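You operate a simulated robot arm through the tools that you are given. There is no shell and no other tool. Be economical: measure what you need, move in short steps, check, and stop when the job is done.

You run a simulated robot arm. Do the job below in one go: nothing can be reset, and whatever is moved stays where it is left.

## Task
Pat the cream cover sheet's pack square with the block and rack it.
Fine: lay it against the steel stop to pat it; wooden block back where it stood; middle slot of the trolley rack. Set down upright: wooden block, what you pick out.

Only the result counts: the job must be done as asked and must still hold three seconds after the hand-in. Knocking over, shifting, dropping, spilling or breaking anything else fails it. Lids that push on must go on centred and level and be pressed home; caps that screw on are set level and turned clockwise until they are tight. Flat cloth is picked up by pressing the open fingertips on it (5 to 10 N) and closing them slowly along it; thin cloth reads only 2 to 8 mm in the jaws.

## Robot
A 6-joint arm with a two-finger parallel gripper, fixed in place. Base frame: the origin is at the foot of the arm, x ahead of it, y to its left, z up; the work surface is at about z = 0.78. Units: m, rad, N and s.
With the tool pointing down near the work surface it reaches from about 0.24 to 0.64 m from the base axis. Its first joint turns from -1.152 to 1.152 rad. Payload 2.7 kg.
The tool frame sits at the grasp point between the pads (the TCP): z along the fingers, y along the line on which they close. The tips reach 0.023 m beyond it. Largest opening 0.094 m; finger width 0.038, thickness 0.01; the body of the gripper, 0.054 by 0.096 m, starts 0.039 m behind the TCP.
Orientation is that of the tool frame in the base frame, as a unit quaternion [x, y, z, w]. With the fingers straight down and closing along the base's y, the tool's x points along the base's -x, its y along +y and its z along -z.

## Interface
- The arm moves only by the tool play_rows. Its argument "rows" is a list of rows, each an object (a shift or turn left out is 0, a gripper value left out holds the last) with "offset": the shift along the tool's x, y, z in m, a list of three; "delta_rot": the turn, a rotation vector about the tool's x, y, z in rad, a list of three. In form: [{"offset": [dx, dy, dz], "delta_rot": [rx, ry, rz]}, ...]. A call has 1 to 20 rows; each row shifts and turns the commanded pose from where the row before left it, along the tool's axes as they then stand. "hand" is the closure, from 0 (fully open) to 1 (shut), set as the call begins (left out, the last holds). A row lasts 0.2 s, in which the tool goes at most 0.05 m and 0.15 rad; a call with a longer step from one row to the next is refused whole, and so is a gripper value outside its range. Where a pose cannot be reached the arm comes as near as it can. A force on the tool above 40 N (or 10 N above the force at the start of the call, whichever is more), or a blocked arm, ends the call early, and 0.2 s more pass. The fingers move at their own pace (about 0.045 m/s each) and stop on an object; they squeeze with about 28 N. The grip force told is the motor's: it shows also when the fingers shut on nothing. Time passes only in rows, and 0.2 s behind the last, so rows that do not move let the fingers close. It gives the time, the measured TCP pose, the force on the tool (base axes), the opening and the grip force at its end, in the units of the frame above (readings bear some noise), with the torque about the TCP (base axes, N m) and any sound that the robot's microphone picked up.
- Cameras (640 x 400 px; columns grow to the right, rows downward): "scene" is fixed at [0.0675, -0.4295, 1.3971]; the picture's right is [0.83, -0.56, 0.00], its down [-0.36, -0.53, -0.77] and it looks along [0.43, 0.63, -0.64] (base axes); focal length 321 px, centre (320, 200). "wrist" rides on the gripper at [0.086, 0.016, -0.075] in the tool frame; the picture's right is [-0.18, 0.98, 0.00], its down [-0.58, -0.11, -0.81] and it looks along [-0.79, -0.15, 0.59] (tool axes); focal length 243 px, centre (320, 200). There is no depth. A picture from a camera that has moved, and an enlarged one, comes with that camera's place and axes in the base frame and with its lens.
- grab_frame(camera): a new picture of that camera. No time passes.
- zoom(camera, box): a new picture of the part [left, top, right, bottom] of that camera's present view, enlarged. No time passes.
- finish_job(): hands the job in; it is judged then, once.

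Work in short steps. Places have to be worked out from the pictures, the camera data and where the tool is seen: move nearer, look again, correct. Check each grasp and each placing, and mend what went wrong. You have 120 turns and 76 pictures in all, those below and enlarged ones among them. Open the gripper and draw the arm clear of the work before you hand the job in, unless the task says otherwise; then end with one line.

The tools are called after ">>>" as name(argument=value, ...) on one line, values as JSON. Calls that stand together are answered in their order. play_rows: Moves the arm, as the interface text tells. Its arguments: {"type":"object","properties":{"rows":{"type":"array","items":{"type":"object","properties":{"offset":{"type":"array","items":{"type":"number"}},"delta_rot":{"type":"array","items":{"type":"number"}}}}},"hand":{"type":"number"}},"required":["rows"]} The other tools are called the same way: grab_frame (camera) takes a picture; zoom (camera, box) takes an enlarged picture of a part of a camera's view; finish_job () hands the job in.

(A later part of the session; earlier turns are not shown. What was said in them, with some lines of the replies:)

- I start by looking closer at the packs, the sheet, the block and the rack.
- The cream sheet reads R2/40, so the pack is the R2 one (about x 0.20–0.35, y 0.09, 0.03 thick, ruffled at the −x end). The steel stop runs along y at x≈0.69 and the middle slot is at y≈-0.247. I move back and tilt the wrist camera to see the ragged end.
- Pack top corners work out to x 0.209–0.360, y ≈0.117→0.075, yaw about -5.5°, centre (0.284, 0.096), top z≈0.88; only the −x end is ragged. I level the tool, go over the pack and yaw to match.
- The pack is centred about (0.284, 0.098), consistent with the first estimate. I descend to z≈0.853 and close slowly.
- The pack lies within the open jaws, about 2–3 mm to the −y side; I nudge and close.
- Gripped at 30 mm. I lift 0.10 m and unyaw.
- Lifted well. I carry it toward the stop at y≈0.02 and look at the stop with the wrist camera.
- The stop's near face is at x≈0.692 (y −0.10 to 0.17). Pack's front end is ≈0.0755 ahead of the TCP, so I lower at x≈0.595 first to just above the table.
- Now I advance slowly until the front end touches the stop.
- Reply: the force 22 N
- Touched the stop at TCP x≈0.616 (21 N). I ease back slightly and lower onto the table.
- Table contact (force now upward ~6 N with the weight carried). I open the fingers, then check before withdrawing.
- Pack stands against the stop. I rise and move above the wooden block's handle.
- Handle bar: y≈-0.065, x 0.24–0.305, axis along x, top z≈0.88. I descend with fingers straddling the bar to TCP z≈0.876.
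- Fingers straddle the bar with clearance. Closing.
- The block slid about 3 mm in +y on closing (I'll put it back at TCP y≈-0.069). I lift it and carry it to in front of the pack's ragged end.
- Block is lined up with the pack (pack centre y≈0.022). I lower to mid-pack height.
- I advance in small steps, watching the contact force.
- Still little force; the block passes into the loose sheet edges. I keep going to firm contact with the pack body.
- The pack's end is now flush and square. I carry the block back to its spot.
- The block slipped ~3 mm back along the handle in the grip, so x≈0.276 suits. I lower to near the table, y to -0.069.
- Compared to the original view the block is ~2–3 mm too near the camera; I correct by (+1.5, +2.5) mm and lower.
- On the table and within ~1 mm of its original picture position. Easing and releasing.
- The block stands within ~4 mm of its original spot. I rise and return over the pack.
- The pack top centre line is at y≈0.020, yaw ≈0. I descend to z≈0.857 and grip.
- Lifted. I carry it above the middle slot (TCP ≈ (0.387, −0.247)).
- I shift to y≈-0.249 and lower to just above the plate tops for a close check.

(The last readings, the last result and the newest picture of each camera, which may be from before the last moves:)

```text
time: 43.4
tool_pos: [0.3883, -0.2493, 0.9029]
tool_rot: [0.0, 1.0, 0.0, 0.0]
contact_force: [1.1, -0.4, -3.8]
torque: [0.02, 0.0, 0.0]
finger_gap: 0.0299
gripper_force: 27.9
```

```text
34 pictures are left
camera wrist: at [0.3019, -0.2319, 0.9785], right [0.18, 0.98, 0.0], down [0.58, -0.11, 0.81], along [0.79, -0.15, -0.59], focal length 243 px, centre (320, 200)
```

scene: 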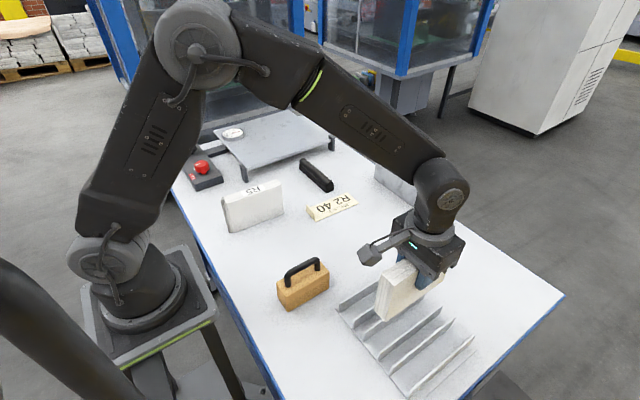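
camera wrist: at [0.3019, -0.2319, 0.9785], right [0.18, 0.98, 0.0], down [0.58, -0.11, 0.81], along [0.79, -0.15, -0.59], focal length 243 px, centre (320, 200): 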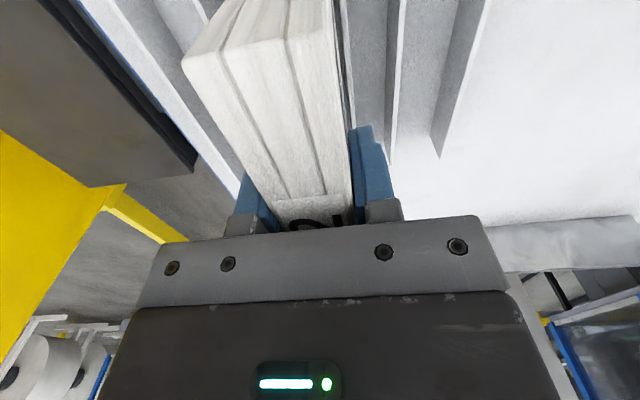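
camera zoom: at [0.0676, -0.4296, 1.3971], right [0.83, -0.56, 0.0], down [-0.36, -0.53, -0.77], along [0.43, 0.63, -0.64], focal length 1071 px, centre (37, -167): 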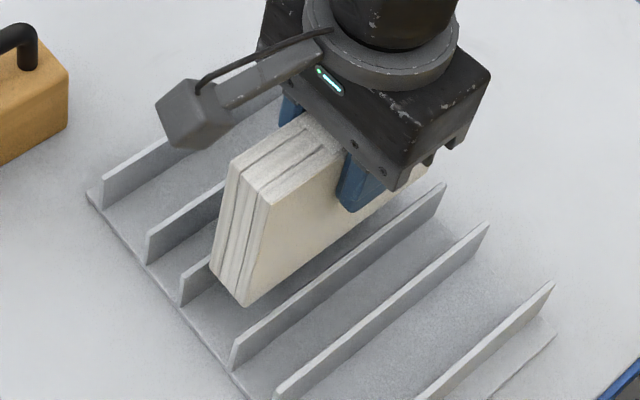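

In the same view the pack's mid (−0.247) matches the slot's mid (≈−0.246). I lower into the slot.

>>> play_rows(rows=[{"offset": [0, 0, 0.01]}, {"offset": [0, 0, 0.01]}, {"offset": [0, 0, 0.01]}, {"offset": [0, 0, 0.004]}, {}])

>>> zoom(camera="scene", box=[330, 250, 480, 370])

```text
time: 44.6
tool_pos: [0.3887, -0.2494, 0.87]
tool_rot: [-0.001, 1.0, 0.0, 0.001]
contact_force: [0.3, -0.7, -3.3]
torque: [-0.03, 0.03, -0.01]
finger_gap: 0.0301
gripper_force: 28.4
```

```text
3.33 times, centred on (405, 310) of scene
camera zoom: at [0.0676, -0.4296, 1.3971], right [0.83, -0.56, 0.0], down [-0.36, -0.53, -0.77], along [0.43, 0.63, -0.64], focal length 1071 px, centre (37, -167)
```

zoom: 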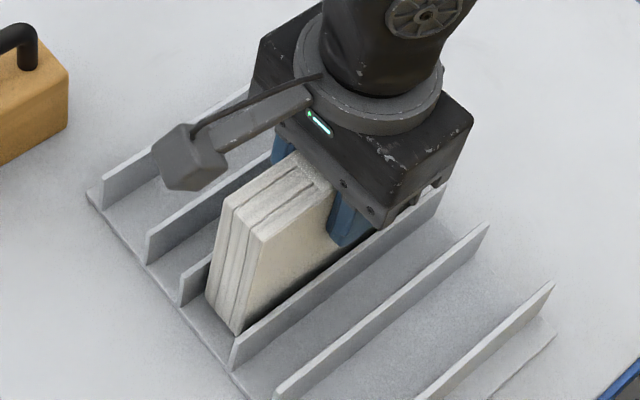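

Inside the slot without contact. I creep down until it seats on the rack floor.

>>> play_rows(rows=[{"offset": [0, 0, 0.003]}, {"offset": [0, 0, 0.002]}, {"offset": [0, 0, 0.002]}, {"offset": [0, 0, 0.001]}, {}])

```text
time: 45.8
tool_pos: [0.3882, -0.2507, 0.8637]
tool_rot: [0.0, 1.0, 0.0, 0.0]
contact_force: [-4.6, 4.2, 15.2]
torque: [0.32, 0.6, -0.01]
finger_gap: 0.0298
gripper_force: 27.5
```

Seated (15 N). I ease off and open.

>>> play_rows(rows=[{"offset": [0, 0, -0.0007]}, {}])

>>> play_rows(hand=0.3, rows=[{}, {}, {}, {}, {}])

>>> zoom(camera="scene", box=[330, 250, 480, 370])

```text
time: 46.4
tool_pos: [0.3882, -0.2493, 0.8645]
tool_rot: [0.0, 1.0, 0.0, 0.0]
contact_force: [-5.8, 5.7, 18.1]
torque: [0.29, 0.43, 0.06]
finger_gap: 0.0299
gripper_force: 28.2
```

```text
time: 47.6
tool_pos: [0.3867, -0.2497, 0.8627]
tool_rot: [0.001, 1.0, 0.0, 0.0]
contact_force: [-0.1, 0.1, 0.4]
torque: [-0.01, -0.01, -0.02]
finger_gap: 0.0655
gripper_force: 0.0
```

```text
3.33 times, centred on (405, 310) of scene
camera zoom: at [0.0675, -0.4295, 1.3971], right [0.83, -0.56, 0.0], down [-0.36, -0.53, -0.77], along [0.43, 0.63, -0.64], focal length 1071 px, centre (37, -167)
```

zoom: 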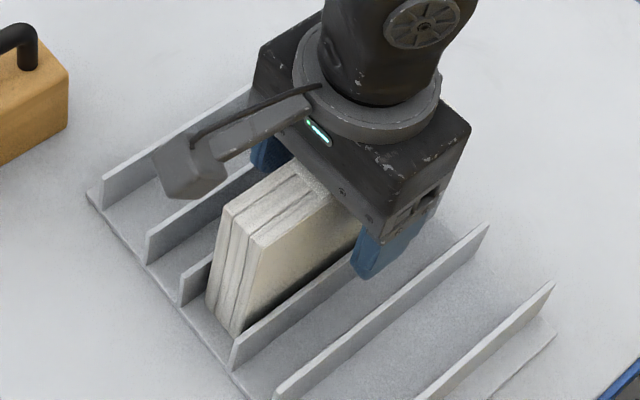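

The pack stands upright in the slot. I withdraw straight up and away.

>>> play_rows(rows=[{"offset": [0, 0, -0.03]}, {"offset": [0, 0, -0.045]}, {"offset": [0, 0, -0.045]}, {"offset": [0, 0, -0.045]}, {"offset": [0, 0.045, -0.03]}, {"offset": [0, 0.045, 0]}, {"offset": [0, 0.045, 0]}, {"offset": [0, 0.045, 0]}, {}, {}])

>>> grab_frame(camera="scene")

>>> zoom(camera="scene", box=[260, 240, 500, 400])

```text
refused: row 5 steps farther than a row can; nothing moved
```

```text
31 pictures are left
```

scene: 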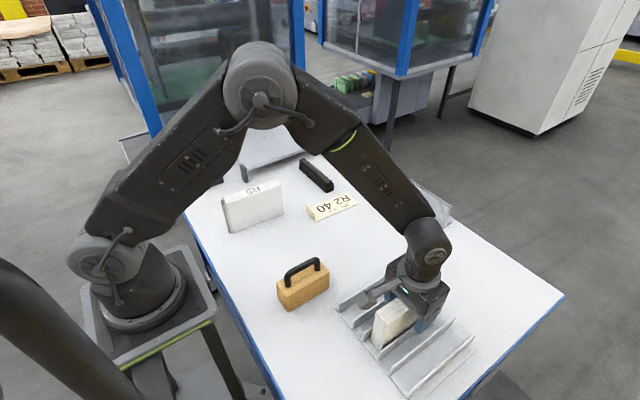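

```text
2.50 times, centred on (380, 320) of scene
camera zoom: at [0.0675, -0.4295, 1.3971], right [0.83, -0.56, 0.0], down [-0.36, -0.53, -0.77], along [0.43, 0.63, -0.64], focal length 804 px, centre (170, -100)
```

zoom: 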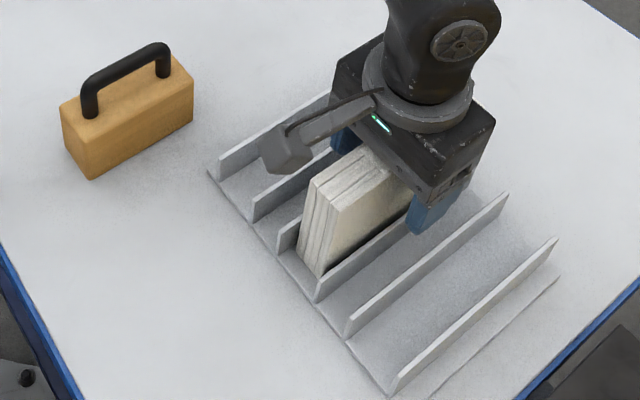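

One row was too long, so nothing moved; I repeat with shorter steps.

>>> play_rows(hand=0, rows=[{"offset": [0, 0, -0.03]}, {"offset": [0, 0, -0.045]}, {"offset": [0, 0, -0.045]}, {"offset": [0, 0, -0.045]}, {"offset": [0, 0.045, 0]}, {"offset": [0, 0.045, 0]}, {"offset": [0, 0.045, 0]}, {"offset": [0, 0.045, 0]}, {}, {}])

>>> grab_frame(camera="scene")

>>> zoom(camera="scene", box=[260, 240, 500, 400])

```text
time: 49.8
tool_pos: [0.3898, -0.069, 1.0303]
tool_rot: [0.0, 1.0, 0.0, 0.0]
contact_force: [0.3, 0.3, 0.2]
torque: [0.0, 0.0, 0.01]
finger_gap: 0.094
gripper_force: 0.0
```

```text
29 pictures are left
```

scene: 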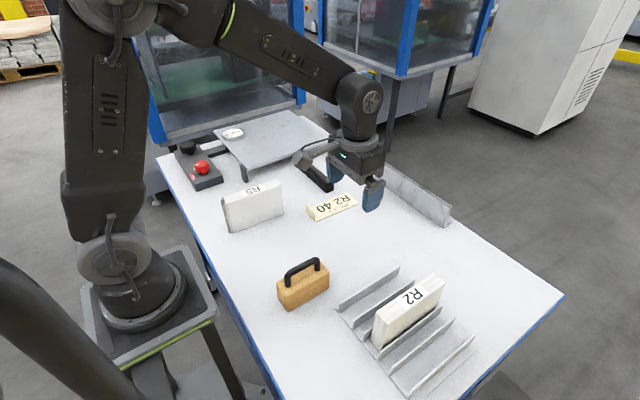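

```text
2.50 times, centred on (380, 320) of scene
camera zoom: at [0.0675, -0.4295, 1.3971], right [0.83, -0.56, 0.0], down [-0.36, -0.53, -0.77], along [0.43, 0.63, -0.64], focal length 804 px, centre (170, -100)
```

zoom: 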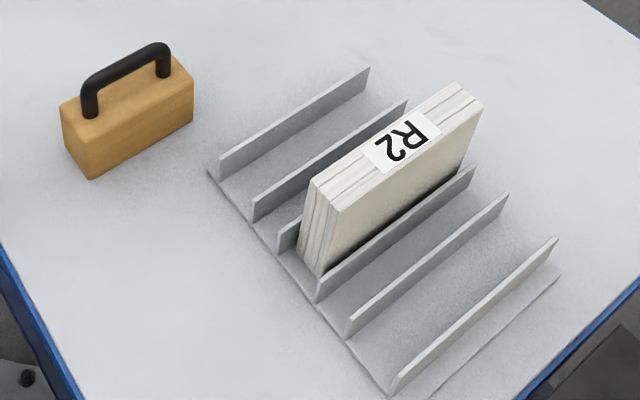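

The squared R2 pack stands upright in the middle slot, the block is back, and the hand is open and clear. I hand in.

>>> finish_job()

```text
The job is handed in.
```

The R2 pack is patted square against the steel stop and stands upright in the middle slot of the rack; the wooden block is upright within about 4 mm of where it stood.
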